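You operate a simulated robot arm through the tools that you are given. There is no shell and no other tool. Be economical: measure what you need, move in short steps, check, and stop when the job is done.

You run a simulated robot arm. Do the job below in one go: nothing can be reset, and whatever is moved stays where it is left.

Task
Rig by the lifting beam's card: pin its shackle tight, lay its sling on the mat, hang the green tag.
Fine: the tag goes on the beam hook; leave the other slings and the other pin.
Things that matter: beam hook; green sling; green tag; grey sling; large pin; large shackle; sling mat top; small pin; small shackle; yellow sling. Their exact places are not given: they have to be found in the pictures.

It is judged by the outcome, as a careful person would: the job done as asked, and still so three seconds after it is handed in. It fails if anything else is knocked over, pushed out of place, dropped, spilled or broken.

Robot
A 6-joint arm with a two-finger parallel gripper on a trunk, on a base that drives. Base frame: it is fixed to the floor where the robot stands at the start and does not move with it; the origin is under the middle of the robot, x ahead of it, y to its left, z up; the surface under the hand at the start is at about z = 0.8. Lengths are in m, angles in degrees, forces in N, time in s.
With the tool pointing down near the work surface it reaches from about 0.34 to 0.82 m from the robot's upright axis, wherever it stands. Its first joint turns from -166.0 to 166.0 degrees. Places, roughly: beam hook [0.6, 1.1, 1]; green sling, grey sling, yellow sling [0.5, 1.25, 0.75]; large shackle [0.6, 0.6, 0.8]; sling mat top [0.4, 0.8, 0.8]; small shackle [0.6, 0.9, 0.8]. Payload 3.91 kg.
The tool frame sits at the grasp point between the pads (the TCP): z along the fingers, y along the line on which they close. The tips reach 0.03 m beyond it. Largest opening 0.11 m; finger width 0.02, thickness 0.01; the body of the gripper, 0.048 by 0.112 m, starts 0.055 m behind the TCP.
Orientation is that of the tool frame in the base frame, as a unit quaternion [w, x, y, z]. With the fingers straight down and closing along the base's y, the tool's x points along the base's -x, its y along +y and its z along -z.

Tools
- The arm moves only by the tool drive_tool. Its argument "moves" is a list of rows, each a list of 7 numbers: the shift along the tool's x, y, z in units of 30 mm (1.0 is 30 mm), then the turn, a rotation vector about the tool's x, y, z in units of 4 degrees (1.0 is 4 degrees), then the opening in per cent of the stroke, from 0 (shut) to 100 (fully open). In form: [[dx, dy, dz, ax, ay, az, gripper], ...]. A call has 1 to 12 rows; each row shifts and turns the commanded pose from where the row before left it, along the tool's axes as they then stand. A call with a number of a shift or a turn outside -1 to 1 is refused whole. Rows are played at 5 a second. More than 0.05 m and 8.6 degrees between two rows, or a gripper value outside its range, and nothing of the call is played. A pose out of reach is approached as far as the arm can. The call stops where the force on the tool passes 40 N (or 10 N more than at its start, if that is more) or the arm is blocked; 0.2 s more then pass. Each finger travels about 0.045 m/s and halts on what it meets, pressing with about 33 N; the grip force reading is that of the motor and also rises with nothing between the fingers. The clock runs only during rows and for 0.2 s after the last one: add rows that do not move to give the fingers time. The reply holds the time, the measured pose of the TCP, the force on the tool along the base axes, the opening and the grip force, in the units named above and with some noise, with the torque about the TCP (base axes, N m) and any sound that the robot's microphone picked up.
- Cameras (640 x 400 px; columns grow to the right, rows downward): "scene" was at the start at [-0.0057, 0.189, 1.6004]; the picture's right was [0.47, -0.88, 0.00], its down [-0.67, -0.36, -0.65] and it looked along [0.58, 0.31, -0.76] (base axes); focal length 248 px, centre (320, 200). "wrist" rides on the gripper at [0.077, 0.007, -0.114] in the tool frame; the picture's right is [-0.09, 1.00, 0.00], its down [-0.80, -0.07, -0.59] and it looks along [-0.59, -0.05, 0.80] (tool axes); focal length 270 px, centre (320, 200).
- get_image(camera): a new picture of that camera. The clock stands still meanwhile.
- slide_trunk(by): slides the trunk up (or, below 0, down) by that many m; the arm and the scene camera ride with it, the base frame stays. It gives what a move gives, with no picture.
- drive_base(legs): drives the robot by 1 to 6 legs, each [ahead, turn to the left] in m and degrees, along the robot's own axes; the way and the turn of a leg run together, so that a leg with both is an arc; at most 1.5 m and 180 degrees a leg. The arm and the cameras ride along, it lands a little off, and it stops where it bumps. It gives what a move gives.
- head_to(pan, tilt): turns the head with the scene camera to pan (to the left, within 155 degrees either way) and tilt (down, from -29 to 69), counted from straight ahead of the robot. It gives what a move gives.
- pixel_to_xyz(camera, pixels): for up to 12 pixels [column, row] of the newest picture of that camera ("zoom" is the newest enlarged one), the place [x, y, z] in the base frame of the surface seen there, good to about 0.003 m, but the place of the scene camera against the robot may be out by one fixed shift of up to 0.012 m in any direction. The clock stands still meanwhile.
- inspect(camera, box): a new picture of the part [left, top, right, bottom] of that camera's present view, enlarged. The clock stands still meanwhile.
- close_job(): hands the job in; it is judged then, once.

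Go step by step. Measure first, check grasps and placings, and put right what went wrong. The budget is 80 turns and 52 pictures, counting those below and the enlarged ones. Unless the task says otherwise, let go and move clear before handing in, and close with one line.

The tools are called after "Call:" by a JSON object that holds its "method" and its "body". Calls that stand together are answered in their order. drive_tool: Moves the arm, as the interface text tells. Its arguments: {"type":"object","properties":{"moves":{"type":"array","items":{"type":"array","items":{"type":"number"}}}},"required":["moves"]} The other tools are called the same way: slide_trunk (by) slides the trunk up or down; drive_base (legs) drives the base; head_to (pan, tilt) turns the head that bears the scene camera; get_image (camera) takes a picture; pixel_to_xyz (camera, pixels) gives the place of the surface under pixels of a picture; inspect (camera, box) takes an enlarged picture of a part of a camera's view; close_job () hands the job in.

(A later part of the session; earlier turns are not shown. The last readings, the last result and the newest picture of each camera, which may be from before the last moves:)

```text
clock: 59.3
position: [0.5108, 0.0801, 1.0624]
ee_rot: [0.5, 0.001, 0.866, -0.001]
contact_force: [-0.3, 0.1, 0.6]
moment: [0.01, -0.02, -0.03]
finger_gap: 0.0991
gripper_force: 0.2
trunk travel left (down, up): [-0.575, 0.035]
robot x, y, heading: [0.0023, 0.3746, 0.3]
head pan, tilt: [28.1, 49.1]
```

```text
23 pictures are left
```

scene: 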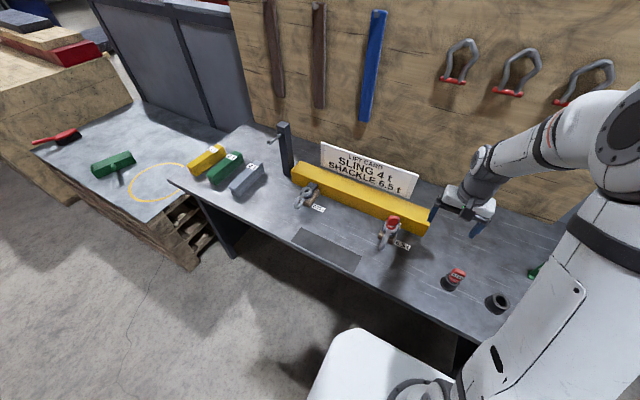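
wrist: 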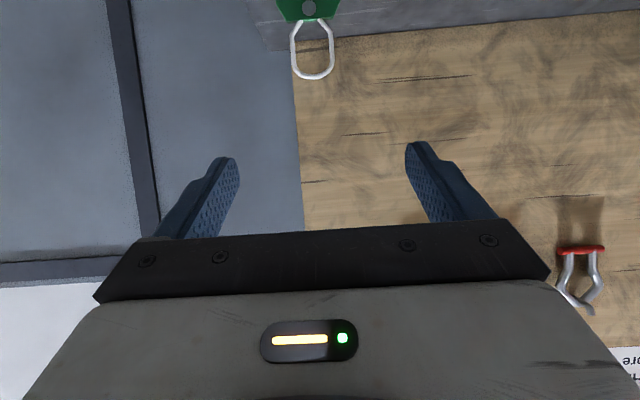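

The loop and tag top are visible at (312,40). I'll lower in front of the tag and look again.

Call:
{"method": "drive_tool", "body": {"moves": [[0.866, 0, 0.5, 0, 0, 0, 90], [0.866, 0, 0.5, 0, 0, 0, 90], [0.866, 0, 0.5, 0, 0, 0, 90], [0.866, 0, 0.5, 0, 0, 0, 90], [0.866, 0, 0.5, 0, 0, 0, 90], [0.866, 0, 0.5, 0, 0, 0, 90], [0.4, 0, 0.23, 0, 0, 0, 90]]}}

Call:
{"method": "get_image", "body": {"camera": "wrist"}}

```text
clock: 60.9
position: [0.5307, 0.0529, 0.8883]
ee_rot: [0.499, 0.002, 0.867, 0.004]
contact_force: [0.6, 0.2, -0.1]
moment: [0.0, 0.0, -0.01]
finger_gap: 0.0992
gripper_force: 0.2
out of reach, approached as far as the arm can: row 5, 6, 7
trunk travel left (down, up): [-0.575, 0.035]
robot x, y, heading: [0.0033, 0.3701, 0.5]
head pan, tilt: [28.1, 49.1]
```

```text
22 pictures are left
```

wrist: 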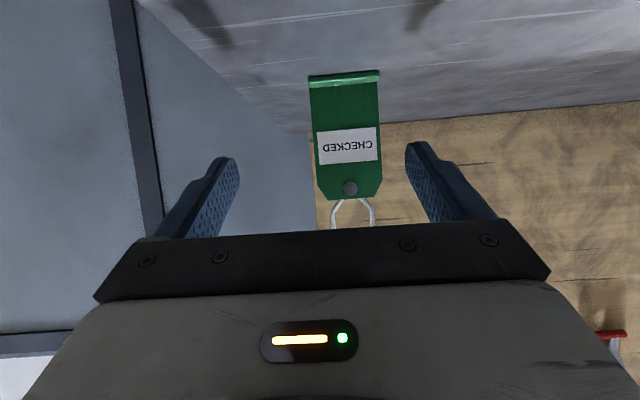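

The arm ran out of reach low down because the trunk is high. I'll go back up and then lower the trunk instead.

Call:
{"method": "drive_tool", "body": {"moves": [[-0.866, 0, -0.5, 0, 0, 0, 90], [-0.866, 0, -0.5, 0, 0, 0, 90], [-0.866, 0, -0.5, 0, 0, 0, 90], [-0.866, 0, -0.5, 0, 0, 0, 90], [-0.866, 0, -0.5, 0, 0, 0, 90], [-0.866, 0, -0.5, 0, 0, 0, 90], [0, 0, 0, 0, 0, 0, 90]]}}

```text
clock: 62.5
position: [0.5312, 0.0541, 1.0714]
ee_rot: [0.5, 0.001, 0.866, -0.001]
contact_force: [-0.2, 0.0, 0.2]
moment: [0.0, 0.01, 0.0]
finger_gap: 0.0988
gripper_force: 0.0
trunk travel left (down, up): [-0.575, 0.035]
robot x, y, heading: [0.0029, 0.3724, 0.7]
head pan, tilt: [28.1, 49.1]
```

Call:
{"method": "pixel_to_xyz", "body": {"camera": "wrist", "pixels": [[313, 130], [379, 130], [345, 110], [315, 185], [381, 185], [350, 188], [345, 78], [335, 225], [374, 225]]}}

Call:
{"method": "slide_trunk", "body": {"by": -0.2}}

Call:
{"method": "get_image", "body": {"camera": "wrist"}}

```text
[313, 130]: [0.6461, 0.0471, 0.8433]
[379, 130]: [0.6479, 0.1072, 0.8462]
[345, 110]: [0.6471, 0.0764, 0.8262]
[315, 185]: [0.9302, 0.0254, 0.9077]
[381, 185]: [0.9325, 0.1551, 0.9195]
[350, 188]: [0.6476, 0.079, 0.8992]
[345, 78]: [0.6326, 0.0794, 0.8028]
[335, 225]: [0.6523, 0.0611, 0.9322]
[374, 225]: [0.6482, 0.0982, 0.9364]
```

```text
clock: 64.7
position: [0.5316, 0.0538, 0.8702]
ee_rot: [0.5, 0.001, 0.866, -0.001]
contact_force: [0.2, -0.8, -0.8]
moment: [0.0, -0.02, -0.01]
finger_gap: 0.099
gripper_force: 0.0
trunk travel left (down, up): [-0.375, 0.235]
robot x, y, heading: [-0.0002, 0.3728, 0.6]
head pan, tilt: [28.1, 49.1]
```

```text
21 pictures are left
```

wrist: 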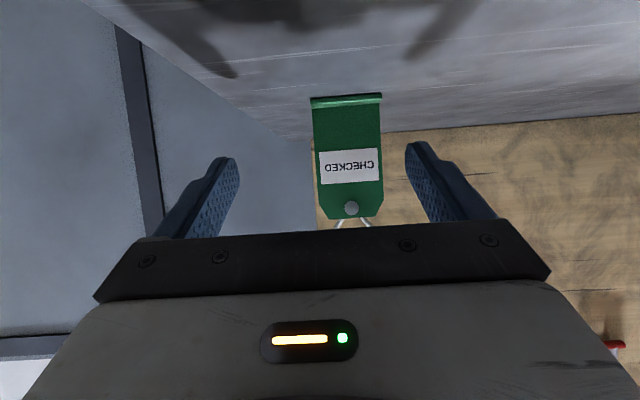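

The tag's centre is at y 0.0775, and it's 60 mm wide with its plate at x 0.647. I'll centre in y, move forward so it's between the fingers, and check.

Call:
{"method": "drive_tool", "body": {"moves": [[0, 0.8, 0, 0, 0, 0, 90], [0.29, 0, 0.167, 0, 0, 0, 90], [-0.4725, 0, 0.818, 0, 0, 0, 90], [-0.4725, 0, 0.818, 0, 0, 0, 90], [-0.4725, 0, 0.818, 0, 0, 0, 90], [-0.45, 0, 0.78, 0, 0, 0, 90], [0, 0, 0, 0, 0, 0, 90]]}}

Call:
{"method": "get_image", "body": {"camera": "wrist"}}

```text
clock: 66.2
position: [0.6439, 0.0774, 0.8613]
ee_rot: [0.5, 0.002, 0.866, -0.001]
contact_force: [-1.2, 0.9, -0.4]
moment: [0.0, 0.02, -0.01]
finger_gap: 0.0989
gripper_force: 0.0
trunk travel left (down, up): [-0.375, 0.235]
robot x, y, heading: [0.0021, 0.3704, 0.5]
head pan, tilt: [28.1, 49.1]
```

```text
20 pictures are left
```

wrist: 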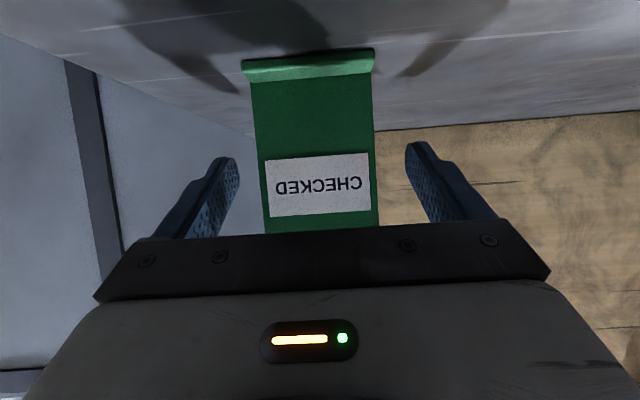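

The fingers straddle the plate evenly. I'll close and lift 10 cm.

Call:
{"method": "drive_tool", "body": {"moves": [[0, 0, 0, 0, 0, 0, 30], [0, 0, 0, 0, 0, 0, 30], [0, 0, 0, 0, 0, 0, 30], [0, 0, 0, 0, 0, 0, 30], [0, 0, 0, 0, 0, 0, 30]]}}

Call:
{"method": "drive_tool", "body": {"moves": [[-0.433, 0, -0.25, 0, 0, 0, 0], [-0.866, 0, -0.5, 0, 0, 0, 0], [-0.866, 0, -0.5, 0, 0, 0, 0], [-0.866, 0, -0.5, 0, 0, 0, 0], [0, 0, 0, 0, 0, 0, 0]]}}

Call:
{"method": "get_image", "body": {"camera": "wrist"}}

```text
clock: 67.5
position: [0.6428, 0.0765, 0.8626]
ee_rot: [0.5, 0.0, 0.866, 0.0]
contact_force: [-0.2, 0.4, 1.0]
moment: [-0.01, -0.02, -0.03]
finger_gap: 0.0608
gripper_force: 32.8
trunk travel left (down, up): [-0.375, 0.235]
robot x, y, heading: [0.0001, 0.3755, 0.6]
head pan, tilt: [28.1, 49.1]
```

```text
clock: 68.7
position: [0.6436, 0.0762, 0.9675]
ee_rot: [0.501, 0.0, 0.866, 0.0]
contact_force: [-0.2, -0.1, 0.1]
moment: [0.03, -0.01, 0.01]
finger_gap: 0.0608
gripper_force: 32.6
trunk travel left (down, up): [-0.375, 0.235]
robot x, y, heading: [0.0045, 0.3739, 0.7]
head pan, tilt: [28.1, 49.1]
```

```text
19 pictures are left
```

wrist: 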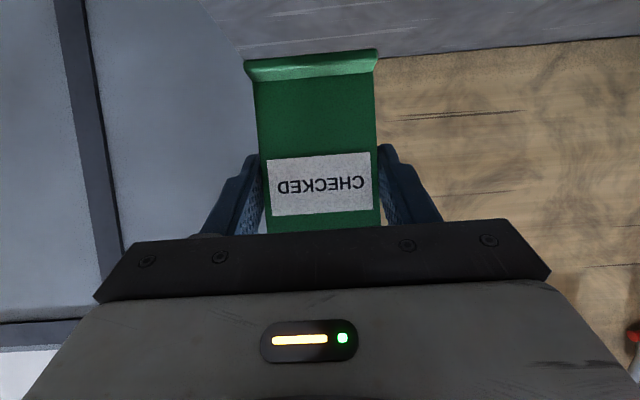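

The tag is held firmly with a 0.061 m gap. Before driving to the hook, I'll check the other table's front edge and re-measure the hook.

Call:
{"method": "pixel_to_xyz", "body": {"camera": "scene", "pixels": [[190, 266], [146, 221], [100, 192], [170, 183], [234, 254], [268, 141], [276, 139], [284, 124], [330, 380], [300, 240], [360, 268], [302, 229]]}}

Call:
{"method": "drive_tool", "body": {"moves": [[-0.3, 1, -0.95, 0, 0, 0, 0], [-0.3, 1, -0.95, 0, 0, 0, 0], [-0.3, 1, -0.95, 0, 0, 0, 0], [-0.3, 1, -0.95, 0, 0, 0, 0], [-0.3, 1, -0.95, 0, 0, 0, 0], [-0.3, 1, -0.95, 0, 0, 0, 0], [0, 1, -0.3, 0, 0, 0, 0], [0, 1, 0, 0, 0, 0, 0], [0, 1, 0, 0, 0, 0, 0], [0, 0.8, 0, 0, 0, 0, 0]]}}

Call:
{"method": "slide_trunk", "body": {"by": 0.15}}

```text
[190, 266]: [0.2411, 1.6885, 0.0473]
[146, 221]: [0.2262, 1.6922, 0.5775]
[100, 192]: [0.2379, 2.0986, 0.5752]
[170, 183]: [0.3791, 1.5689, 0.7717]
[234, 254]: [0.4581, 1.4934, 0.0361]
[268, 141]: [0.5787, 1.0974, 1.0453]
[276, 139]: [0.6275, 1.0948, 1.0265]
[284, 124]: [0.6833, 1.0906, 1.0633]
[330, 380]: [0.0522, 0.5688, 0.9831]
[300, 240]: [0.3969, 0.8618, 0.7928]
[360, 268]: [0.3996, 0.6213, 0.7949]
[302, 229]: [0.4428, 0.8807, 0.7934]
```

```text
clock: 70.8
position: [0.5145, 0.3646, 1.1022]
ee_rot: [0.499, -0.001, 0.866, 0.001]
contact_force: [-0.1, 0.9, -0.8]
moment: [0.04, 0.02, -0.01]
finger_gap: 0.061
gripper_force: 32.8
out of reach, approached as far as the arm can: row 10
trunk travel left (down, up): [-0.375, 0.235]
robot x, y, heading: [0.0047, 0.3698, 0.5]
head pan, tilt: [28.1, 49.1]
```

```text
clock: 72.6
position: [0.5143, 0.363, 1.2518]
ee_rot: [0.498, 0.001, 0.867, -0.001]
contact_force: [-1.5, 0.2, -1.0]
moment: [-0.02, -0.02, 0.01]
finger_gap: 0.0609
gripper_force: 33.3
trunk travel left (down, up): [-0.525, 0.085]
robot x, y, heading: [0.0037, 0.3708, 0.2]
head pan, tilt: [28.1, 49.1]
```

Everything is clear: the tag's bottom is at about 1.19, above the post top at 1.07, and the other table's corner is at (0.23, 1.69). Driving left.

Call:
{"method": "drive_base", "body": {"legs": [[0, 90], [0.66, 0], [0, -90]]}}

Call:
{"method": "head_to", "body": {"pan": 8, "tilt": 42}}

Call:
{"method": "get_image", "body": {"camera": "scene"}}

```text
clock: 74.1
position: [0.5047, 0.4661, 1.2526]
ee_rot: [0.496, -0.088, 0.863, 0.049]
contact_force: [0.2, 0.0, -1.2]
moment: [0.04, -0.01, 0.0]
finger_gap: 0.0611
gripper_force: 32.4
trunk travel left (down, up): [-0.525, 0.085]
robot x, y, heading: [0.0006, 0.3686, 9.7]
head pan, tilt: [28.1, 49.1]
stopped in leg 1: the robot was blocked; the commanded pose is now the measured one
```

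```text
clock: 74.9
position: [0.5051, 0.4669, 1.2513]
ee_rot: [0.496, -0.089, 0.863, 0.05]
contact_force: [-0.1, -0.3, 0.1]
moment: [0.0, 0.01, 0.0]
finger_gap: 0.0609
gripper_force: 33.3
trunk travel left (down, up): [-0.525, 0.085]
robot x, y, heading: [0.0001, 0.3727, 9.8]
head pan, tilt: [8.0, 42.0]
```

```text
18 pictures are left
```

scene: 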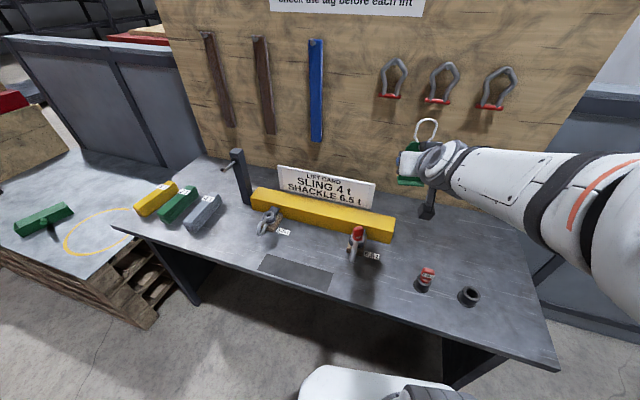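

The turn was blocked at 9.7° with no force on the tool, so an arm link probably met something. I'll look to the right.

Call:
{"method": "head_to", "body": {"pan": -40, "tilt": 25}}

Call:
{"method": "get_image", "body": {"camera": "scene"}}

```text
clock: 76.1
position: [0.5048, 0.4672, 1.2518]
ee_rot: [0.496, -0.088, 0.862, 0.05]
contact_force: [-0.4, -0.1, -0.1]
moment: [0.01, -0.03, 0.0]
finger_gap: 0.0612
gripper_force: 32.8
trunk travel left (down, up): [-0.525, 0.085]
robot x, y, heading: [0.003, 0.3758, 9.9]
head pan, tilt: [-40.0, 25.0]
```

```text
17 pictures are left
```

scene: 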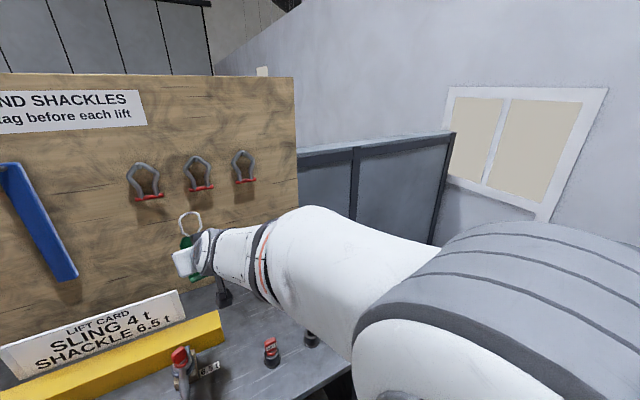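

Call:
{"method": "pixel_to_xyz", "body": {"camera": "scene", "pixels": [[230, 250], [300, 230], [300, 290], [380, 250], [360, 330], [450, 300], [380, 390], [560, 240], [420, 390], [222, 300], [190, 215], [330, 385]]}}

```text
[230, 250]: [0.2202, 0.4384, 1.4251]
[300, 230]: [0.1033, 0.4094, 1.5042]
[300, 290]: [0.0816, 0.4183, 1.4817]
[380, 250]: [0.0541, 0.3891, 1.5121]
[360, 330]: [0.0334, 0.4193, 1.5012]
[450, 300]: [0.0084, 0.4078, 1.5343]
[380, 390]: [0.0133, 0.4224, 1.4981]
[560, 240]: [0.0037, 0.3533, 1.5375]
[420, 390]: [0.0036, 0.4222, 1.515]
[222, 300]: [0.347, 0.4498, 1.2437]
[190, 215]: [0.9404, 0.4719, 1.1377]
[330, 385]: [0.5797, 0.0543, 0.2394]
```

Nothing visible touches: the arm is folded above the base and the hand is free. I'll retry with a different arm pose, first extending slightly away from the fold limit.

Call:
{"method": "drive_tool", "body": {"moves": [[-0.4, 0, 0.7, 0, 0, 0, 0], [-0.4, 0, 0.7, 0, 0, 0, 0], [0, 0, 0, 0, 0, 0, 0]]}}

Call:
{"method": "drive_base", "body": {"legs": [[0, 20]]}}

```text
clock: 76.9
position: [0.5528, 0.4759, 1.2499]
ee_rot: [0.496, -0.088, 0.862, 0.05]
contact_force: [0.0, 0.4, 1.0]
moment: [0.01, -0.05, -0.01]
finger_gap: 0.0608
gripper_force: 32.9
trunk travel left (down, up): [-0.525, 0.085]
robot x, y, heading: [0.0013, 0.373, 9.7]
head pan, tilt: [-40.0, 25.0]
```

```text
clock: 78.0
position: [0.5336, 0.5456, 1.2499]
ee_rot: [0.492, -0.143, 0.855, 0.082]
contact_force: [0.3, -0.3, -0.5]
moment: [-0.01, 0.01, 0.01]
finger_gap: 0.0609
gripper_force: 32.9
trunk travel left (down, up): [-0.525, 0.085]
robot x, y, heading: [0.0008, 0.3727, 15.3]
head pan, tilt: [-40.0, 25.0]
stopped in leg 1: the robot was blocked; the commanded pose is now the measured one
```

It moved 6° further but still stalled without any tool force, so the folded arm pose is the suspect. I'll pitch the hand back to pointing down, as in the first drive that worked, and retry.

Call:
{"method": "drive_tool", "body": {"moves": [[0, 0, 0, 0, 1, 0, 0], [0, 0, 0, 0, 1, 0, 0], [0, 0, 0, 0, 1, 0, 0], [0, 0, 0, 0, 1, 0, 0], [0, 0, 0, 0, 1, 0, 0], [0, 0, 0, 0, 1, 0, 0], [0, 0, 0, 0, 1, 0, 0], [0, 0, 0, 0, 1, 0, 0], [0, 0, 0, 0, 1, 0, 0], [0, 0, 0, 0, 1, 0, 0], [0, 0, 0, 0, 1, 0, 0], [0, 0, 0, 0, 1, 0, 0]]}}

Call:
{"method": "drive_base", "body": {"legs": [[0, 25]]}}

```text
clock: 80.6
position: [0.5347, 0.5458, 1.25]
ee_rot: [0.101, -0.165, 0.981, 0.017]
contact_force: [-1.1, -0.5, -0.8]
moment: [0.01, 0.0, -0.01]
finger_gap: 0.0608
gripper_force: 32.6
trunk travel left (down, up): [-0.525, 0.085]
robot x, y, heading: [0.0005, 0.3702, 15.3]
head pan, tilt: [-40.0, 25.0]
```

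```text
clock: 82.2
position: [0.4088, 0.7558, 1.2506]
ee_rot: [0.095, -0.374, 0.922, 0.039]
contact_force: [0.5, 0.2, -0.3]
moment: [0.03, 0.02, 0.01]
finger_gap: 0.0609
gripper_force: 33.3
trunk travel left (down, up): [-0.525, 0.085]
robot x, y, heading: [0.0077, 0.3607, 40.2]
head pan, tilt: [-40.0, 25.0]
```

That worked, and heading is now 40°. I'll finish the turn and drive on.

Call:
{"method": "drive_base", "body": {"legs": [[0, 49.8], [0.67, 0], [0, -90]]}}

Call:
{"method": "head_to", "body": {"pan": 5, "tilt": 50}}

Call:
{"method": "get_image", "body": {"camera": "scene"}}

```text
clock: 92.1
position: [0.5665, 1.0632, 1.2499]
ee_rot: [0.102, -0.026, 0.994, 0.002]
contact_force: [0.7, -0.6, -1.1]
moment: [-0.01, 0.03, 0.04]
finger_gap: 0.061
gripper_force: 33.3
trunk travel left (down, up): [-0.525, 0.085]
robot x, y, heading: [0.0072, 1.0722, -0.5]
head pan, tilt: [-40.0, 25.0]
```

```text
clock: 93.2
position: [0.5665, 1.064, 1.2506]
ee_rot: [0.103, -0.026, 0.994, 0.002]
contact_force: [0.4, -0.3, -1.2]
moment: [0.0, -0.05, -0.03]
finger_gap: 0.0609
gripper_force: 33.3
trunk travel left (down, up): [-0.525, 0.085]
robot x, y, heading: [0.0072, 1.0734, -0.4]
head pan, tilt: [5.0, 50.0]
```

```text
16 pictures are left
```

scene: 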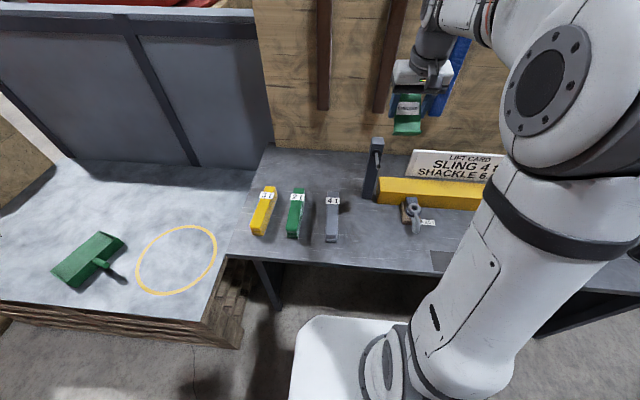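

I'm now in front of the hook, seen at about (377,155). Zooming in to measure it.

Call:
{"method": "inspect", "body": {"camera": "scene", "box": [345, 125, 425, 185]}}

Call:
{"method": "pixel_to_xyz", "body": {"camera": "scene", "pixels": [[380, 164], [378, 152], [377, 146], [379, 158], [372, 142], [328, 218], [339, 218], [333, 195], [333, 238], [304, 212], [290, 205], [440, 258]]}}

```text
6.67 times, centred on (385, 155) of scene
```

zoom: 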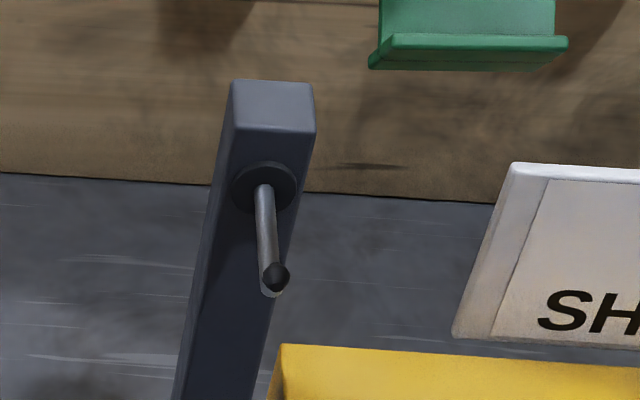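

```text
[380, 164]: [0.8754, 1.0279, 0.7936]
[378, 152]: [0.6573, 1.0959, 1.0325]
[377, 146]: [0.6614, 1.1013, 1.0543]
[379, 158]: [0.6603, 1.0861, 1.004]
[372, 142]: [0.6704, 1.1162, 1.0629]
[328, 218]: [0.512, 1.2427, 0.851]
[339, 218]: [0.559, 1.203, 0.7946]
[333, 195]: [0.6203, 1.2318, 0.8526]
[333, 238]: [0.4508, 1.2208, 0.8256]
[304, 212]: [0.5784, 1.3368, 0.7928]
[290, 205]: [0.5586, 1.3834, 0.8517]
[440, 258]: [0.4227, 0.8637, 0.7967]
```

Call:
{"method": "pixel_to_xyz", "body": {"camera": "zoom", "pixels": [[264, 192], [266, 215], [269, 240], [271, 258], [275, 270], [275, 280], [272, 291], [285, 275], [263, 268], [245, 170], [270, 120], [310, 150]]}}

```text
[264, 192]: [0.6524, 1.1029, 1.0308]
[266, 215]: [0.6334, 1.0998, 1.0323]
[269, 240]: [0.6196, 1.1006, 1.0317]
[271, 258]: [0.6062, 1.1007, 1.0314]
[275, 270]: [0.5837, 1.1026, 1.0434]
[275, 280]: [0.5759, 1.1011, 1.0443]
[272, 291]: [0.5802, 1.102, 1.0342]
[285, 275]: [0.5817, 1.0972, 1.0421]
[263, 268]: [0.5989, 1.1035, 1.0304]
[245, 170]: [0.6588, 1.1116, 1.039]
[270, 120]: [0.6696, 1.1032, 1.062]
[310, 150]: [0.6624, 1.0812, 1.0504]
```

The rod runs along x at y≈1.099 with its top at z≈1.038 (corrected), and the knob is at x≈0.58. I'll straighten the yaw, pitch back to 30° down, line up in y, and then lower with the trunk.

Call:
{"method": "drive_tool", "body": {"moves": [[0.5, 0.5, 0, 0, 0, 0.75, 0], [0.5, 0.57, 0, 0, -1, 0, 0], [0, 0, 0, 0, -1, 0, 0], [0, 0, 0, 0, -1, 0, 0], [0, 0, 0, 0, -1, 0, 0], [0, 0, 0, 0, -1, 0, 0], [0, 0, 0, 0, -1, 0, 0], [0, 0, 0, 0, -1, 0, 0], [0, 0, 0, 0, -1, 0, 0], [0, 0, 0, 0, -1, 0, 0], [0, 0, 0, 0, -1, 0, 0], [0, 0, 0, 0, -1, 0, 0]]}}

Call:
{"method": "drive_tool", "body": {"moves": [[0, 0, 0, 0, -1, 0, 0], [0, 0, 0, 0, 0, 0, 0]]}}

Call:
{"method": "slide_trunk", "body": {"by": -0.17}}

```text
clock: 95.8
position: [0.536, 1.096, 1.2451]
ee_rot: [0.469, 0.002, 0.883, 0.006]
contact_force: [0.7, -0.1, -0.4]
moment: [-0.02, -0.03, 0.0]
finger_gap: 0.0608
gripper_force: 33.1
trunk travel left (down, up): [-0.525, 0.085]
robot x, y, heading: [0.0101, 1.0718, -0.4]
head pan, tilt: [5.0, 50.0]
```

```text
clock: 96.4
position: [0.5362, 1.0924, 1.2451]
ee_rot: [0.478, 0.006, 0.878, -0.001]
contact_force: [-1.8, 0.7, -0.5]
moment: [-0.02, 0.01, 0.0]
finger_gap: 0.0609
gripper_force: 33.0
out of reach, approached as far as the arm can: row 1
trunk travel left (down, up): [-0.525, 0.085]
robot x, y, heading: [0.0107, 1.0739, -0.0]
head pan, tilt: [5.0, 50.0]
```

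```text
clock: 98.3
position: [0.5368, 1.0925, 1.0749]
ee_rot: [0.477, 0.005, 0.879, 0.0]
contact_force: [0.3, 1.2, -0.5]
moment: [-0.02, 0.04, -0.06]
finger_gap: 0.061
gripper_force: 32.9
trunk travel left (down, up): [-0.355, 0.255]
robot x, y, heading: [0.0082, 1.0748, -0.3]
head pan, tilt: [5.0, 50.0]
```

Pitch is 57°, which is close enough. I'll lower to z≈0.967 clear of the hook and finish the last 3° of pitch.

Call:
{"method": "drive_tool", "body": {"moves": [[0.755, 0, 0.49, 0, 0, 0, 0], [0.755, 0.05, 0.49, 0, 0, 0, 0], [0.755, 0.05, 0.49, 0, 0, 0, 0], [0.755, 0, 0.49, 0, 0, 0, 0], [0, 0, 0, 0, -0.65, 0, 0], [0, 0, 0, 0, 0, 0, 0]]}}

Call:
{"method": "inspect", "body": {"camera": "scene", "box": [345, 105, 445, 185]}}

```text
clock: 99.7
position: [0.5368, 1.0974, 0.9681]
ee_rot: [0.496, 0.007, 0.868, -0.004]
contact_force: [-0.6, -0.2, 0.0]
moment: [-0.03, 0.0, 0.02]
finger_gap: 0.0607
gripper_force: 33.3
trunk travel left (down, up): [-0.355, 0.255]
robot x, y, heading: [0.0069, 1.0706, -0.3]
head pan, tilt: [5.0, 50.0]
```

```text
5.00 times, centred on (395, 145) of scene
```

zoom: 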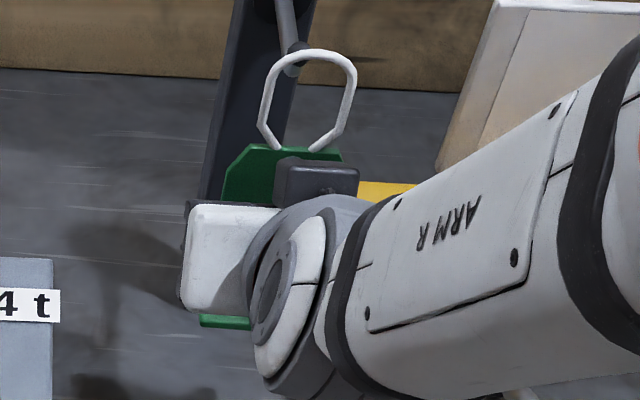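

The loop and the hook knob (≈(296,57)) are both visible. I'll measure both in one view.

Call:
{"method": "pixel_to_xyz", "body": {"camera": "zoom", "pixels": [[266, 105], [351, 100], [312, 54], [285, 62], [340, 68], [297, 62], [292, 67], [287, 25], [289, 38], [270, 125], [345, 122], [258, 152]]}}

Call:
{"method": "inspect", "body": {"camera": "scene", "box": [380, 95, 430, 140]}}

```text
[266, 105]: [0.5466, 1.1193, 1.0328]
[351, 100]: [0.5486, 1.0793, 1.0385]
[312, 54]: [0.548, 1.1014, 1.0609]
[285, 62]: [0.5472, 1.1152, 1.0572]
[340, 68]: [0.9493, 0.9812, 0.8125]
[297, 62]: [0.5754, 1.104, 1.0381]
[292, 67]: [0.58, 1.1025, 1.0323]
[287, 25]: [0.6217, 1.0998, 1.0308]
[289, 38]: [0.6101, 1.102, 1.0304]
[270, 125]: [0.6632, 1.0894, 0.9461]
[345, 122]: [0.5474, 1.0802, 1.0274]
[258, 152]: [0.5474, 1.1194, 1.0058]
```

```text
8.89 times, centred on (405, 118) of scene
```

zoom: 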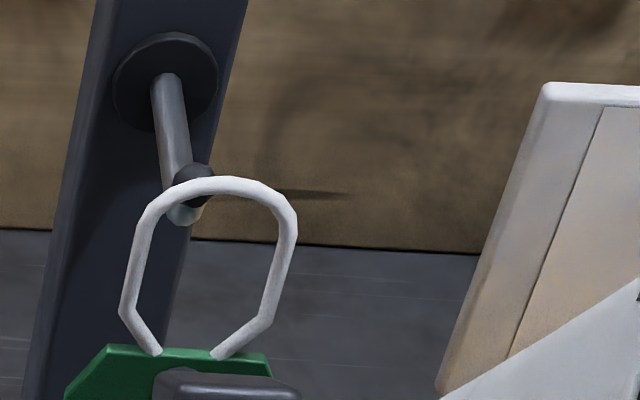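

In the shared frame, the loop spans z 1.012–1.057 at y 1.099, and the knob sits at about z 1.036, y 1.101. They line up with a 2 mm shift in y, so I'll move forward 72 mm over the hook.

Call:
{"method": "drive_tool", "body": {"moves": [[0, 0.07, 0, 0, 0, 0, 0], [-0.2, 0, 0.346, 0, 0, 0, 0], [-0.2, 0, 0.346, 0, 0, 0, 0], [-0.2, 0, 0.346, 0, 0, 0, 0], [-0.2, 0, 0.346, 0, 0, 0, 0], [-0.2, 0, 0.346, 0, 0, 0, 0], [-0.2, 0, 0.346, 0, 0, 0, 0], [0, 0, 0, 0, 0, 0, 0]]}}

Call:
{"method": "inspect", "body": {"camera": "scene", "box": [370, 85, 440, 140]}}

```text
clock: 101.5
position: [0.6088, 1.0974, 0.9667]
ee_rot: [0.496, 0.008, 0.868, -0.005]
contact_force: [-0.2, -0.4, -0.9]
moment: [-0.01, 0.01, 0.02]
finger_gap: 0.0608
gripper_force: 33.0
trunk travel left (down, up): [-0.355, 0.255]
robot x, y, heading: [0.0091, 1.0727, -0.4]
head pan, tilt: [5.0, 50.0]
```

```text
7.27 times, centred on (405, 112) of scene
```

zoom: 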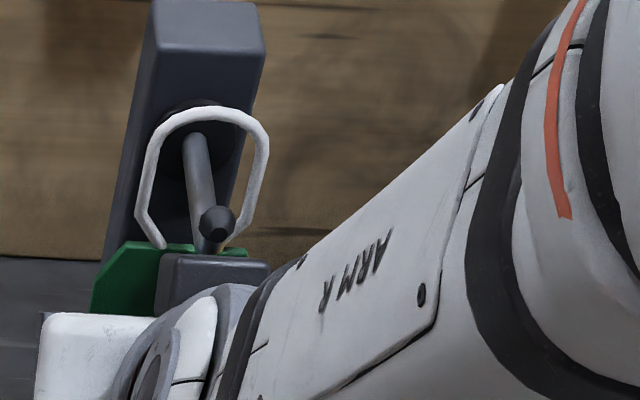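

The rod goes through the loop. I'll lower about 25 mm until the loop rests on the rod.

Call:
{"method": "drive_tool", "body": {"moves": [[0.173, 0, 0.1, 0, 0, 0, 0], [0.173, 0, 0.1, 0, 0, 0, 0], [0.173, 0, 0.1, 0, 0, 0, 0], [0.13, 0, 0.075, 0, 0, 0, 0], [0, 0, 0, 0, 0, 0, 0]]}}

Call:
{"method": "inspect", "body": {"camera": "scene", "box": [370, 85, 440, 140]}}

```text
clock: 102.7
position: [0.6091, 1.1065, 0.9481]
ee_rot: [0.497, 0.008, 0.868, -0.004]
contact_force: [0.5, -1.0, 4.8]
moment: [0.11, 0.06, 0.0]
finger_gap: 0.0609
gripper_force: 32.7
out of reach, approached as far as the arm can: row 2, 4
trunk travel left (down, up): [-0.355, 0.255]
robot x, y, heading: [0.0066, 1.0758, -0.1]
head pan, tilt: [5.0, 50.0]
```

```text
7.27 times, centred on (405, 112) of scene
```

zoom: 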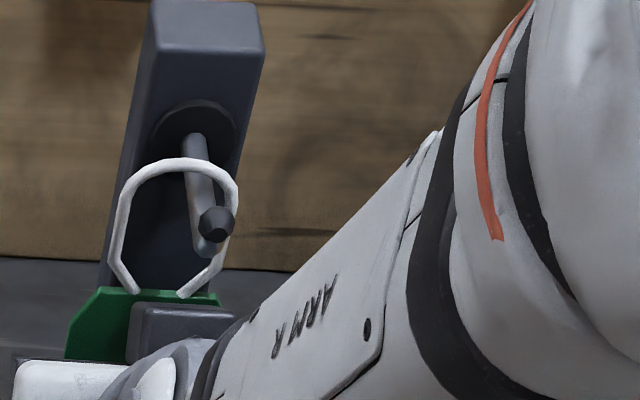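

Near a reach limit, the hand drifted to y 1.1065 and the loop touches with 5 N. I'll shift back in y and lower the last bit with the trunk.

Call:
{"method": "drive_tool", "body": {"moves": [[-0.1, 0, -0.06, 0, 0, 0, 0], [0, -0.27, 0, 0, 0, 0, 0], [0, 0, 0, 0, 0, 0, 0]]}}

Call:
{"method": "slide_trunk", "body": {"by": -0.008}}

Call:
{"method": "inspect", "body": {"camera": "scene", "box": [370, 85, 440, 140]}}

```text
clock: 103.5
position: [0.6078, 1.1038, 0.9522]
ee_rot: [0.496, 0.008, 0.868, -0.004]
contact_force: [0.2, 0.1, -0.4]
moment: [-0.02, 0.01, 0.0]
finger_gap: 0.0611
gripper_force: 33.0
out of reach, approached as far as the arm can: row 2
trunk travel left (down, up): [-0.355, 0.255]
robot x, y, heading: [0.0078, 1.0699, -0.6]
head pan, tilt: [5.0, 50.0]
```

```text
clock: 104.1
position: [0.6089, 1.1034, 0.9464]
ee_rot: [0.498, 0.009, 0.867, -0.004]
contact_force: [0.7, -2.7, 9.2]
moment: [0.14, 0.05, -0.03]
finger_gap: 0.0609
gripper_force: 32.8
trunk travel left (down, up): [-0.347, 0.263]
robot x, y, heading: [0.0064, 1.0725, -0.3]
head pan, tilt: [5.0, 50.0]
```

```text
7.27 times, centred on (405, 112) of scene
```

zoom: 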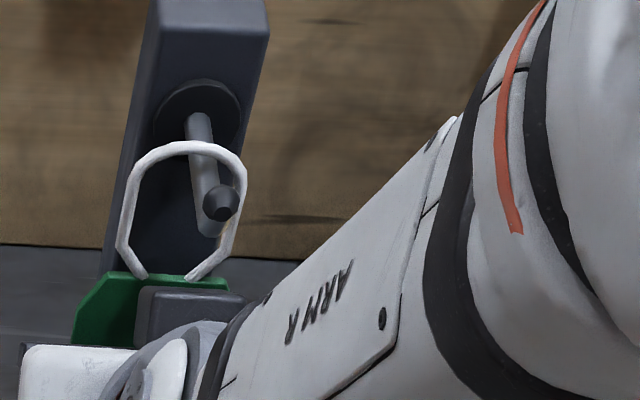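

The loop's top bears on the rod with 9 N. I'll ease up 2 mm, open the fingers, and back straight out along −x.

Call:
{"method": "slide_trunk", "body": {"by": 0.003}}

Call:
{"method": "drive_tool", "body": {"moves": [[0, 0, 0, 0, 0, 0, 90], [0, 0, 0, 0, 0, 0, 90], [0, 0, 0, 0, 0, 0, 90], [0, 0, 0, 0, 0, 0, 90], [0.25, 0, -0.433, 0, 0, 0, 90], [0.25, 0, -0.433, 0, 0, 0, 90], [0.25, 0, -0.433, 0, 0, 0, 90], [0.25, 0, -0.433, 0, 0, 0, 90], [0.2, 0, -0.346, 0, 0, 0, 90], [0, 0, 0, 0, 0, 0, 90]]}}

Call:
{"method": "inspect", "body": {"camera": "scene", "box": [360, 80, 440, 150]}}

```text
clock: 104.6
position: [0.6084, 1.1031, 0.9472]
ee_rot: [0.496, 0.007, 0.869, -0.004]
contact_force: [-0.9, -0.9, 0.9]
moment: [0.07, -0.07, 0.01]
finger_gap: 0.0607
gripper_force: 32.8
trunk travel left (down, up): [-0.35, 0.26]
robot x, y, heading: [0.0056, 1.0741, -0.2]
head pan, tilt: [5.0, 50.0]
```

```text
clock: 106.8
position: [0.5364, 1.1046, 0.946]
ee_rot: [0.497, 0.008, 0.868, -0.005]
contact_force: [-0.5, -0.9, -0.1]
moment: [-0.01, 0.0, 0.0]
finger_gap: 0.0992
gripper_force: 0.1
trunk travel left (down, up): [-0.35, 0.26]
robot x, y, heading: [0.0053, 1.0718, -0.2]
head pan, tilt: [5.0, 50.0]
```

```text
5.71 times, centred on (400, 115) of scene
```

zoom: 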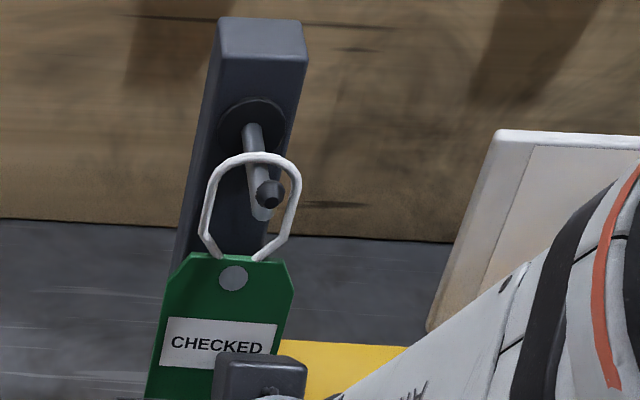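

The tag hangs free on the hook. I'll raise the trunk clear and pitch the hand back down for the sling.

Call:
{"method": "slide_trunk", "body": {"by": 0.22}}

Call:
{"method": "drive_tool", "body": {"moves": [[0, 0.6, 0, 0, 1, 0, 100], [0, 0.6, 0, 0, 1, 0, 100], [0, 0.6, 0, 0, 1, 0, 100], [0, 0.6, 0, 0, 1, 0, 100], [0, 0.6, 0, 0, 1, 0, 100], [0, 0.6, 0, 0, 1, 0, 100], [0, 0.6, 0, 0, 1, 0, 100], [0, 0.5, 0, 0, 1, 0, 100], [0, 0, 0, 0, 1, 0, 100], [0, 0, 0, 0, 1, 0, 100], [0, 0, 0, 0, 1, 0, 100], [0, 0, 0, 0, 1, 0, 100]]}}

Call:
{"method": "drive_tool", "body": {"moves": [[0, 0, 0, 0, 1, 0, 100], [0, 0, 0, 0, 1, 0, 100], [0, 0, 0, 0, 0.9, 0, 100], [0, 0, 0, 0, 0, 0, 100]]}}

Call:
{"method": "get_image", "body": {"camera": "wrist"}}

```text
clock: 109.1
position: [0.5367, 1.1056, 1.1688]
ee_rot: [0.496, 0.007, 0.868, -0.004]
contact_force: [0.2, -0.2, -0.2]
moment: [0.01, 0.01, 0.01]
finger_gap: 0.099
gripper_force: 0.0
trunk travel left (down, up): [-0.57, 0.04]
robot x, y, heading: [0.0081, 1.0736, -0.2]
head pan, tilt: [5.0, 50.0]
```

```text
clock: 111.7
position: [0.5393, 1.2451, 1.1681]
ee_rot: [0.1, 0.008, 0.995, -0.001]
contact_force: [0.3, -0.1, 0.3]
moment: [0.0, 0.04, 0.01]
finger_gap: 0.1099
gripper_force: 0.1
trunk travel left (down, up): [-0.57, 0.04]
robot x, y, heading: [0.004, 1.0717, -0.2]
head pan, tilt: [5.0, 50.0]
```

```text
clock: 112.7
position: [0.5381, 1.2459, 1.1688]
ee_rot: [-0.002, 0.008, 1.0, 0.0]
contact_force: [0.2, -0.7, -0.2]
moment: [0.0, -0.01, 0.0]
finger_gap: 0.1099
gripper_force: 0.0
trunk travel left (down, up): [-0.57, 0.04]
robot x, y, heading: [0.0037, 1.0706, -0.3]
head pan, tilt: [5.0, 50.0]
```

```text
8 pictures are left
```

wrist: 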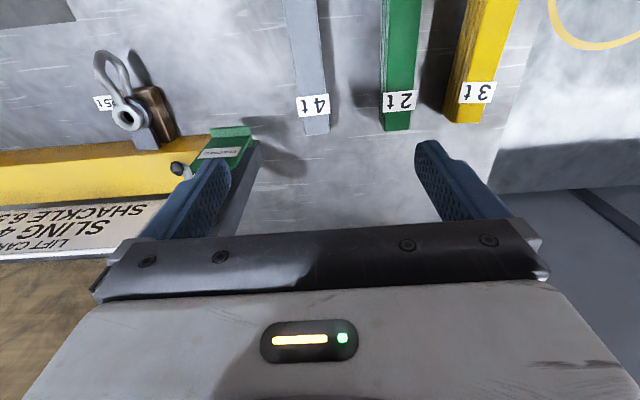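

Hook, tag and slings are in view. I'll measure the grey sling at (310,70) and its green neighbour.

Call:
{"method": "pixel_to_xyz", "body": {"camera": "wrist", "pixels": [[301, 125], [325, 125], [293, 50], [317, 50], [313, 95], [307, 40], [316, 133], [383, 60], [385, 110], [345, 60], [289, 5], [314, 5]]}}

```text
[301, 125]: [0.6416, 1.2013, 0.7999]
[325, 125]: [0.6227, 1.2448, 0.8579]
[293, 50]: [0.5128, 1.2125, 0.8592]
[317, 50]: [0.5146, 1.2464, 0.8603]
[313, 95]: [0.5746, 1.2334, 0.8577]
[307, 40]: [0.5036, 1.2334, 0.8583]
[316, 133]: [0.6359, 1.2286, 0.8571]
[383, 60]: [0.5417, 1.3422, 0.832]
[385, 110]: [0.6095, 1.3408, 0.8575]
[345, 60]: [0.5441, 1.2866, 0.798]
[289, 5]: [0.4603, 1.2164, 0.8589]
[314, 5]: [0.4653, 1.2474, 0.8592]
```

The grey sling spans y 1.209–1.252 and x 0.449–0.641, with its top at z 0.8585. The green one starts at y 1.34, leaving room for a finger. I'll descend centred at (0.545, 1.231).

Call:
{"method": "drive_tool", "body": {"moves": [[-0.23, -0.5, 0, 0, 0, 0, 80], [0, 0, 1, 0, 0, 0, 80], [0, 0, 1, 0, 0, 0, 80], [0, 0, 1, 0, 0, 0, 80], [0, 0, 1, 0, 0, 0, 80], [0, 0, 1, 0, 0, 0, 80], [0, 0, 1, 0, 0, 0, 80], [0, 0, 1, 0, 0, 0, 80], [0, 0, 1, 0, 0, 0, 80], [0, 0, 0, 0, 0, 0, 80]]}}

Call:
{"method": "get_image", "body": {"camera": "wrist"}}

```text
clock: 114.9
position: [0.5452, 1.2304, 0.9288]
ee_rot: [-0.002, 0.009, 1.0, 0.0]
contact_force: [-1.0, -0.3, -0.4]
moment: [-0.04, -0.01, -0.01]
finger_gap: 0.088
gripper_force: 0.0
trunk travel left (down, up): [-0.57, 0.04]
robot x, y, heading: [0.006, 1.072, -0.1]
head pan, tilt: [5.0, 50.0]
```

```text
7 pictures are left
```

wrist: 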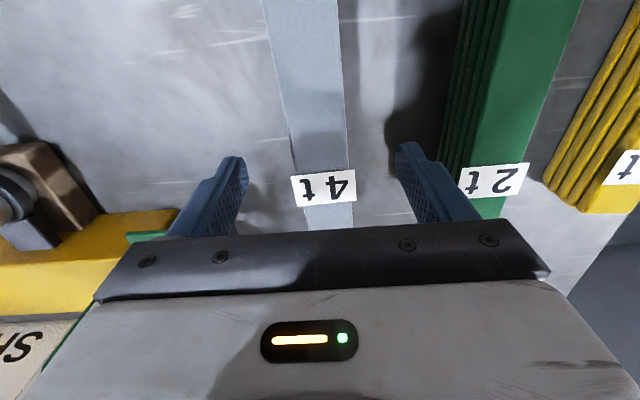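

The sling is centred between the fingers. I'll go down and close.

Call:
{"method": "drive_tool", "body": {"moves": [[0, 0, 1, 0, 0, 0, 80], [0, 0, 1, 0, 0, 0, 80], [0, 0, 0.9, 0, 0, 0, 80], [0, 0, 0, 0, 0, 0, 80], [0, 0, 0, 0, 0, 0, 0], [0, 0, 0, 0, 0, 0, 0], [0, 0, 0, 0, 0, 0, 0], [0, 0, 0, 0, 0, 0, 0], [0, 0, 0, 0, 0, 0, 0]]}}

Call:
{"method": "drive_tool", "body": {"moves": [[0, 0, -0.3, 0, 0, 0, 0], [0, 0, -0.7, 0, 0, 0, 0], [0, 0, 0, 0, 0, 0, 0]]}}

```text
clock: 116.9
position: [0.5457, 1.2311, 0.8407]
ee_rot: [-0.001, 0.009, 1.0, -0.001]
contact_force: [-1.2, -1.1, 0.1]
moment: [0.04, 0.06, 0.13]
finger_gap: 0.0423
gripper_force: 32.5
trunk travel left (down, up): [-0.57, 0.04]
robot x, y, heading: [0.0075, 1.073, -0.3]
head pan, tilt: [5.0, 50.0]
```

```text
clock: 117.7
position: [0.5453, 1.2306, 0.8722]
ee_rot: [-0.001, 0.009, 1.0, 0.0]
contact_force: [0.6, 0.3, -3.6]
moment: [0.0, -0.01, 0.02]
finger_gap: 0.042
gripper_force: 33.0
trunk travel left (down, up): [-0.57, 0.04]
robot x, y, heading: [0.0085, 1.0712, -0.5]
head pan, tilt: [5.0, 50.0]
```

The sling is lifted at 3.6 N. I'll raise it, pull it toward me clear of the tag and hook, and move it right toward the mat.

Call:
{"method": "drive_tool", "body": {"moves": [[0, 0, -1, 0, 0, 0, 0], [0, 0, -1, 0, 0, 0, 0], [0, 0, -1, 0, 0, 0, 0], [0.9, 0, -0.5, 0, 0, 0, 0], [0.9, 0, 0, 0, 0, 0, 0], [0.9, 0, 0, 0, 0, 0, 0], [0.9, 0, 0, 0, 0, 0, 0], [0, -1, 0, 0, 0, 0, 0], [0, -1, 0, 0, 0, 0, 0], [0, -1, 0, 0, 0, 0, 0], [0, -1, 0, 0, 0, 0, 0], [0, -1, 0, 0, 0, 0, 0]]}}

Call:
{"method": "drive_tool", "body": {"moves": [[0, 0, 0, 0, 0, -1, 0], [0, 0, 0, 0, 0, -1, 0], [0, 0, 0, 0, 0, -1, 0], [0, 0, 0, 0, 0, -1, 0], [0, 0, 0, 0, 0, -1, 0], [0, 0, 0, 0, 0, -1, 0], [0, 0, 0, 0, 0, -1, 0], [0, 0, 0, 0, 0, -1, 0], [0, 0, 0, 0, 0, -1, 0], [0, 0, 0, 0, 0, -1, 0], [0, 0, 0, 0, 0, -1, 0], [0, 0, 0, 0, 0, 0, 0]]}}

Call:
{"method": "drive_tool", "body": {"moves": [[0, 0, 0, 0, 0, -1, 0], [0, 0, 0, 0, 0, -1, 0], [0, 0, 0, 0, 0, -1, 0], [0, 0, 0, 0, 0, -1, 0], [0, 0, 0, 0, 0, -1, 0], [0, 0, 0, 0, 0, -1, 0], [0, 0, 0, 0, 0, -1, 0], [0, 0, 0, 0, 0, -1, 0], [0, 0, 0, 0, 0, -1, 0], [0, 0, 0, 0, 0, -1, 0], [0, 0, 0, 0, 0, -1, 0], [0, 0, 0, 0, 0, -0.5, 0]]}}

Call:
{"method": "head_to", "body": {"pan": -20, "tilt": 55}}

Call:
{"method": "get_image", "body": {"camera": "wrist"}}

```text
clock: 120.3
position: [0.437, 1.083, 0.9763]
ee_rot: [0.0, 0.008, 1.0, -0.001]
contact_force: [0.0, 1.0, -2.9]
moment: [-0.01, 0.02, 0.0]
finger_gap: 0.0421
gripper_force: 33.4
trunk travel left (down, up): [-0.57, 0.04]
robot x, y, heading: [0.0085, 1.0742, -0.3]
head pan, tilt: [5.0, 50.0]
```

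```text
clock: 122.9
position: [0.4344, 1.083, 0.9752]
ee_rot: [-0.001, -0.367, 0.93, 0.001]
contact_force: [-1.0, -0.5, -3.5]
moment: [-0.01, 0.01, 0.01]
finger_gap: 0.0417
gripper_force: 33.3
trunk travel left (down, up): [-0.57, 0.04]
robot x, y, heading: [0.0059, 1.0711, -0.5]
head pan, tilt: [5.0, 50.0]
```

```text
clock: 125.5
position: [0.4357, 1.0832, 0.9755]
ee_rot: [-0.001, -0.701, 0.713, 0.0]
contact_force: [-0.2, 0.9, -3.5]
moment: [0.03, -0.01, 0.0]
finger_gap: 0.0419
gripper_force: 33.0
trunk travel left (down, up): [-0.57, 0.04]
robot x, y, heading: [0.0061, 1.0752, -0.1]
head pan, tilt: [5.0, 50.0]
```

```text
clock: 126.4
position: [0.4351, 1.0819, 0.9754]
ee_rot: [-0.001, -0.7, 0.714, 0.001]
contact_force: [-1.1, -0.1, -2.2]
moment: [-0.02, 0.05, 0.01]
finger_gap: 0.0419
gripper_force: 33.1
trunk travel left (down, up): [-0.57, 0.04]
robot x, y, heading: [0.0084, 1.0722, -0.2]
head pan, tilt: [-20.0, 55.0]
```

```text
6 pictures are left
```

wrist: 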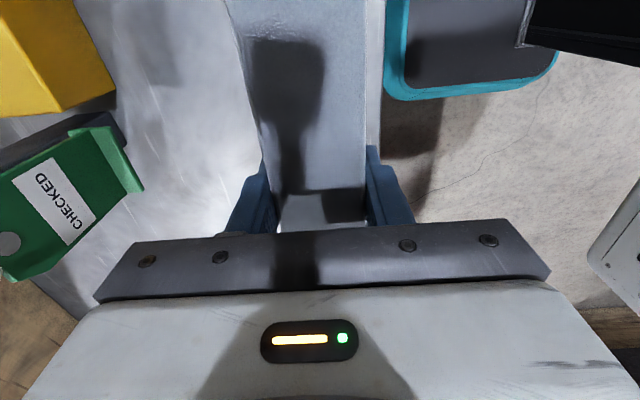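

From the first views I work out the mat as x 0.383–0.452, y 0.64–0.89, centre (0.4175, 0.765). I'll carry the sling there, lower partway and check.

Call:
{"method": "drive_tool", "body": {"moves": [[1, 0.06, 0, 0, 0, 0, 0], [1, 0.06, 0, 0, 0, 0, 0], [1, 0.06, 0, 0, 0, 0, 0], [1, 0.06, 0, 0, 0, 0, 0], [1, 0.06, 0, 0, 0, 0, 0], [1, 0.06, 0, 0, 0, 0, 0], [1, 0.06, 0, 0, 0, 0, 0], [1, 0.06, 0, 0, 0, 0, 0], [1, 0.06, 0, 0, 0, 0, 0], [1, 0.06, 0, 0, 0, 0, 0], [0.55, 0, 0.5, 0, 0, 0, 0], [0, 0, 0.5, 0, 0, 0, 0]]}}

Call:
{"method": "get_image", "body": {"camera": "scene"}}

```text
clock: 129.0
position: [0.4103, 0.7665, 0.9457]
ee_rot: [0.0, -0.701, 0.714, 0.0]
contact_force: [0.0, 0.5, -3.7]
moment: [-0.03, 0.01, 0.03]
finger_gap: 0.0418
gripper_force: 32.8
trunk travel left (down, up): [-0.57, 0.04]
robot x, y, heading: [0.0031, 1.0704, -0.4]
head pan, tilt: [-20.0, 55.0]
```

```text
5 pictures are left
```

scene: 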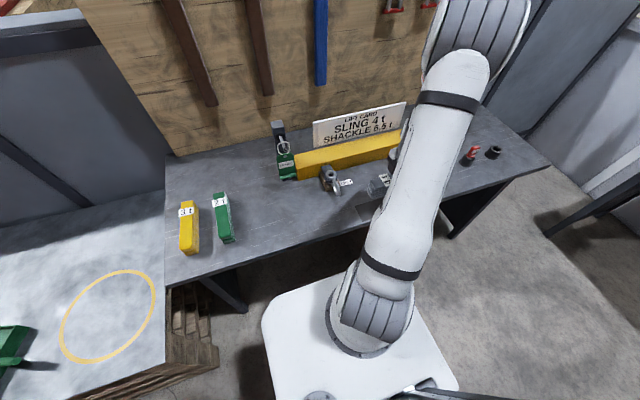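

I'll zoom in on the mat's visible end near (365,205).

Call:
{"method": "inspect", "body": {"camera": "scene", "box": [330, 160, 410, 230]}}

```text
5.71 times, centred on (370, 195) of scene
```

zoom: 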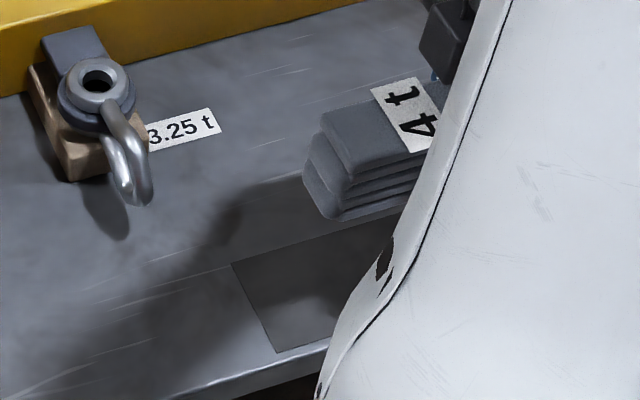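

Both left-hand mat corners, about (232,265) and (275,352), and the sling's end are visible. I'll measure them.

Call:
{"method": "pixel_to_xyz", "body": {"camera": "zoom", "pixels": [[234, 266], [276, 350], [255, 308], [330, 232], [325, 335], [322, 130], [345, 170], [330, 218], [308, 175], [375, 165], [380, 225]]}}

```text
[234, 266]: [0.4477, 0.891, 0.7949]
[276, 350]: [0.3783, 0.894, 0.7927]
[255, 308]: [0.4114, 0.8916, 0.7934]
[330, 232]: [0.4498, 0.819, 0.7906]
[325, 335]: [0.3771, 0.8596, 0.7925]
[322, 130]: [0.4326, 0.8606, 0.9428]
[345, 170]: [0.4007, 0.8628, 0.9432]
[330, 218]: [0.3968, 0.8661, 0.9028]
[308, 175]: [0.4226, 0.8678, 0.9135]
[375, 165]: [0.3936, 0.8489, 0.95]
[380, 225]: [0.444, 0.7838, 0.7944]
```

The mat (x 0.378–0.449, y up to 0.892) and the sling (end y 0.865, centred near x 0.413) line up with margin on all sides. I'll lower it gently to contact.

Call:
{"method": "drive_tool", "body": {"moves": [[0, 0, 0.8, 0, 0, 0, 0], [0, 0, 0.8, 0, 0, 0, 0], [0, 0, 0.8, 0, 0, 0, 0], [0, 0, 0.6, 0, 0, 0, 0], [0, 0, 0.2, 0, 0, 0, 0], [0, 0, 0.1, 0, 0, 0, 0], [0, 0, 0.08, 0, 0, 0, 0], [0, 0, 0, 0, 0, 0, 0]]}}

```text
clock: 130.8
position: [0.4122, 0.7661, 0.8442]
ee_rot: [-0.001, -0.701, 0.713, 0.0]
contact_force: [-0.1, -0.3, -2.8]
moment: [0.04, 0.0, -0.01]
finger_gap: 0.0418
gripper_force: 33.0
trunk travel left (down, up): [-0.57, 0.04]
robot x, y, heading: [0.0075, 1.0712, -0.1]
head pan, tilt: [-20.0, 55.0]
```

Call:
{"method": "drive_tool", "body": {"moves": [[0, 0, 0.05, 0, 0, 0, 0], [0, 0, 0.05, 0, 0, 0, 0], [0, 0, 0.03, 0, 0, 0, 0], [0, 0, 0, 0, 0, 0, 0]]}}

```text
clock: 131.8
position: [0.4102, 0.7665, 0.842]
ee_rot: [-0.001, -0.7, 0.715, 0.0]
contact_force: [-1.2, 1.6, 5.4]
moment: [-0.79, -0.13, -0.07]
finger_gap: 0.042
gripper_force: 33.1
trunk travel left (down, up): [-0.57, 0.04]
robot x, y, heading: [0.0075, 1.0736, -0.4]
head pan, tilt: [-20.0, 55.0]
```

The sling rests on the mat (+5 N). I'll open and rise straight up.

Call:
{"method": "drive_tool", "body": {"moves": [[0, 0, 0, 0, 0, 0, 70], [0, 0, 0, 0, 0, 0, 70], [0, 0, 0, 0, 0, 0, 70], [0, 0, 0, 0, 0, 0, 70], [0, 0, -0.5, 0, 0, 0, 70], [0, 0, -1, 0, 0, 0, 70], [0, 0, -1, 0, 0, 0, 70], [0, 0, -1, 0, 0, 0, 70], [0, 0, -1, 0, 0, 0, 70], [0, 0, -1, 0, 0, 0, 70], [0, 0, -1, 0, 0, 0, 70], [0, 0, -1, 0, 0, 0, 70]]}}

Call:
{"method": "get_image", "body": {"camera": "wrist"}}

```text
clock: 134.4
position: [0.4113, 0.7674, 1.0663]
ee_rot: [0.0, -0.701, 0.713, 0.0]
contact_force: [-0.3, -0.9, -0.4]
moment: [-0.01, -0.01, 0.02]
finger_gap: 0.0773
gripper_force: 0.0
trunk travel left (down, up): [-0.57, 0.04]
robot x, y, heading: [0.0044, 1.0735, -0.5]
head pan, tilt: [-20.0, 55.0]
```

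```text
3 pictures are left
```

wrist: 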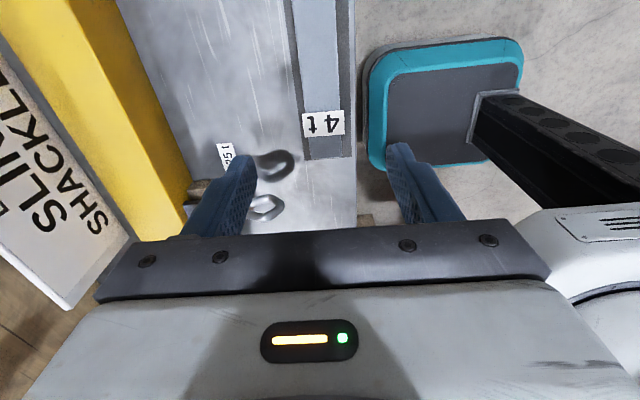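

The sling lies inside the dark mat with margin at (300–345, 155). I'll swing the hand away for a final overall check.

Call:
{"method": "drive_tool", "body": {"moves": [[-1, 0, -0.8, 0, 0, 0, 70], [-1, 0, -0.8, 0, 0, 0, 70], [-1, 0, -0.8, 0, 0, 0, 70], [-1, 0, -0.8, 0, 0, 0, 70], [-1, 0, -0.8, 0, 0, 0, 70], [-1, 0, 0, 0, 0, 0, 70], [-1, 0, 0, 0, 0, 0, 70], [-1, 0, 0, 0, 0, 0, 70], [-1, 0, 0, 0, 0, 0, 70], [-1, 0, 0, 0, 0, 0, 70], [-1, 0, 0, 0, 0, 0, 70], [-1, 0, 0, 0, 0, 0, 70]]}}

Call:
{"method": "head_to", "body": {"pan": -45, "tilt": 50}}

Call:
{"method": "get_image", "body": {"camera": "scene"}}

```text
clock: 137.0
position: [0.4182, 1.1277, 1.1854]
ee_rot: [-0.001, -0.7, 0.714, 0.0]
contact_force: [-0.2, 0.1, 0.4]
moment: [0.03, 0.01, -0.04]
finger_gap: 0.0773
gripper_force: 0.1
trunk travel left (down, up): [-0.57, 0.04]
robot x, y, heading: [0.0097, 1.0734, -0.5]
head pan, tilt: [-20.0, 55.0]
```

```text
clock: 137.9
position: [0.4182, 1.126, 1.1863]
ee_rot: [0.0, -0.7, 0.714, 0.001]
contact_force: [-0.7, -0.7, -0.1]
moment: [-0.01, 0.0, -0.03]
finger_gap: 0.0771
gripper_force: 0.0
trunk travel left (down, up): [-0.57, 0.04]
robot x, y, heading: [0.0088, 1.0737, -0.2]
head pan, tilt: [-45.0, 50.0]
```

```text
2 pictures are left
```

scene: 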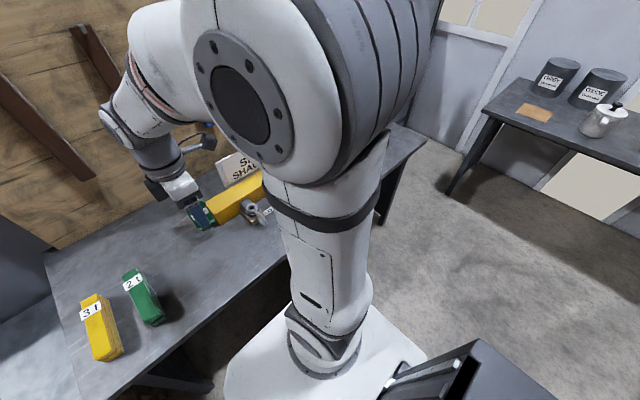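

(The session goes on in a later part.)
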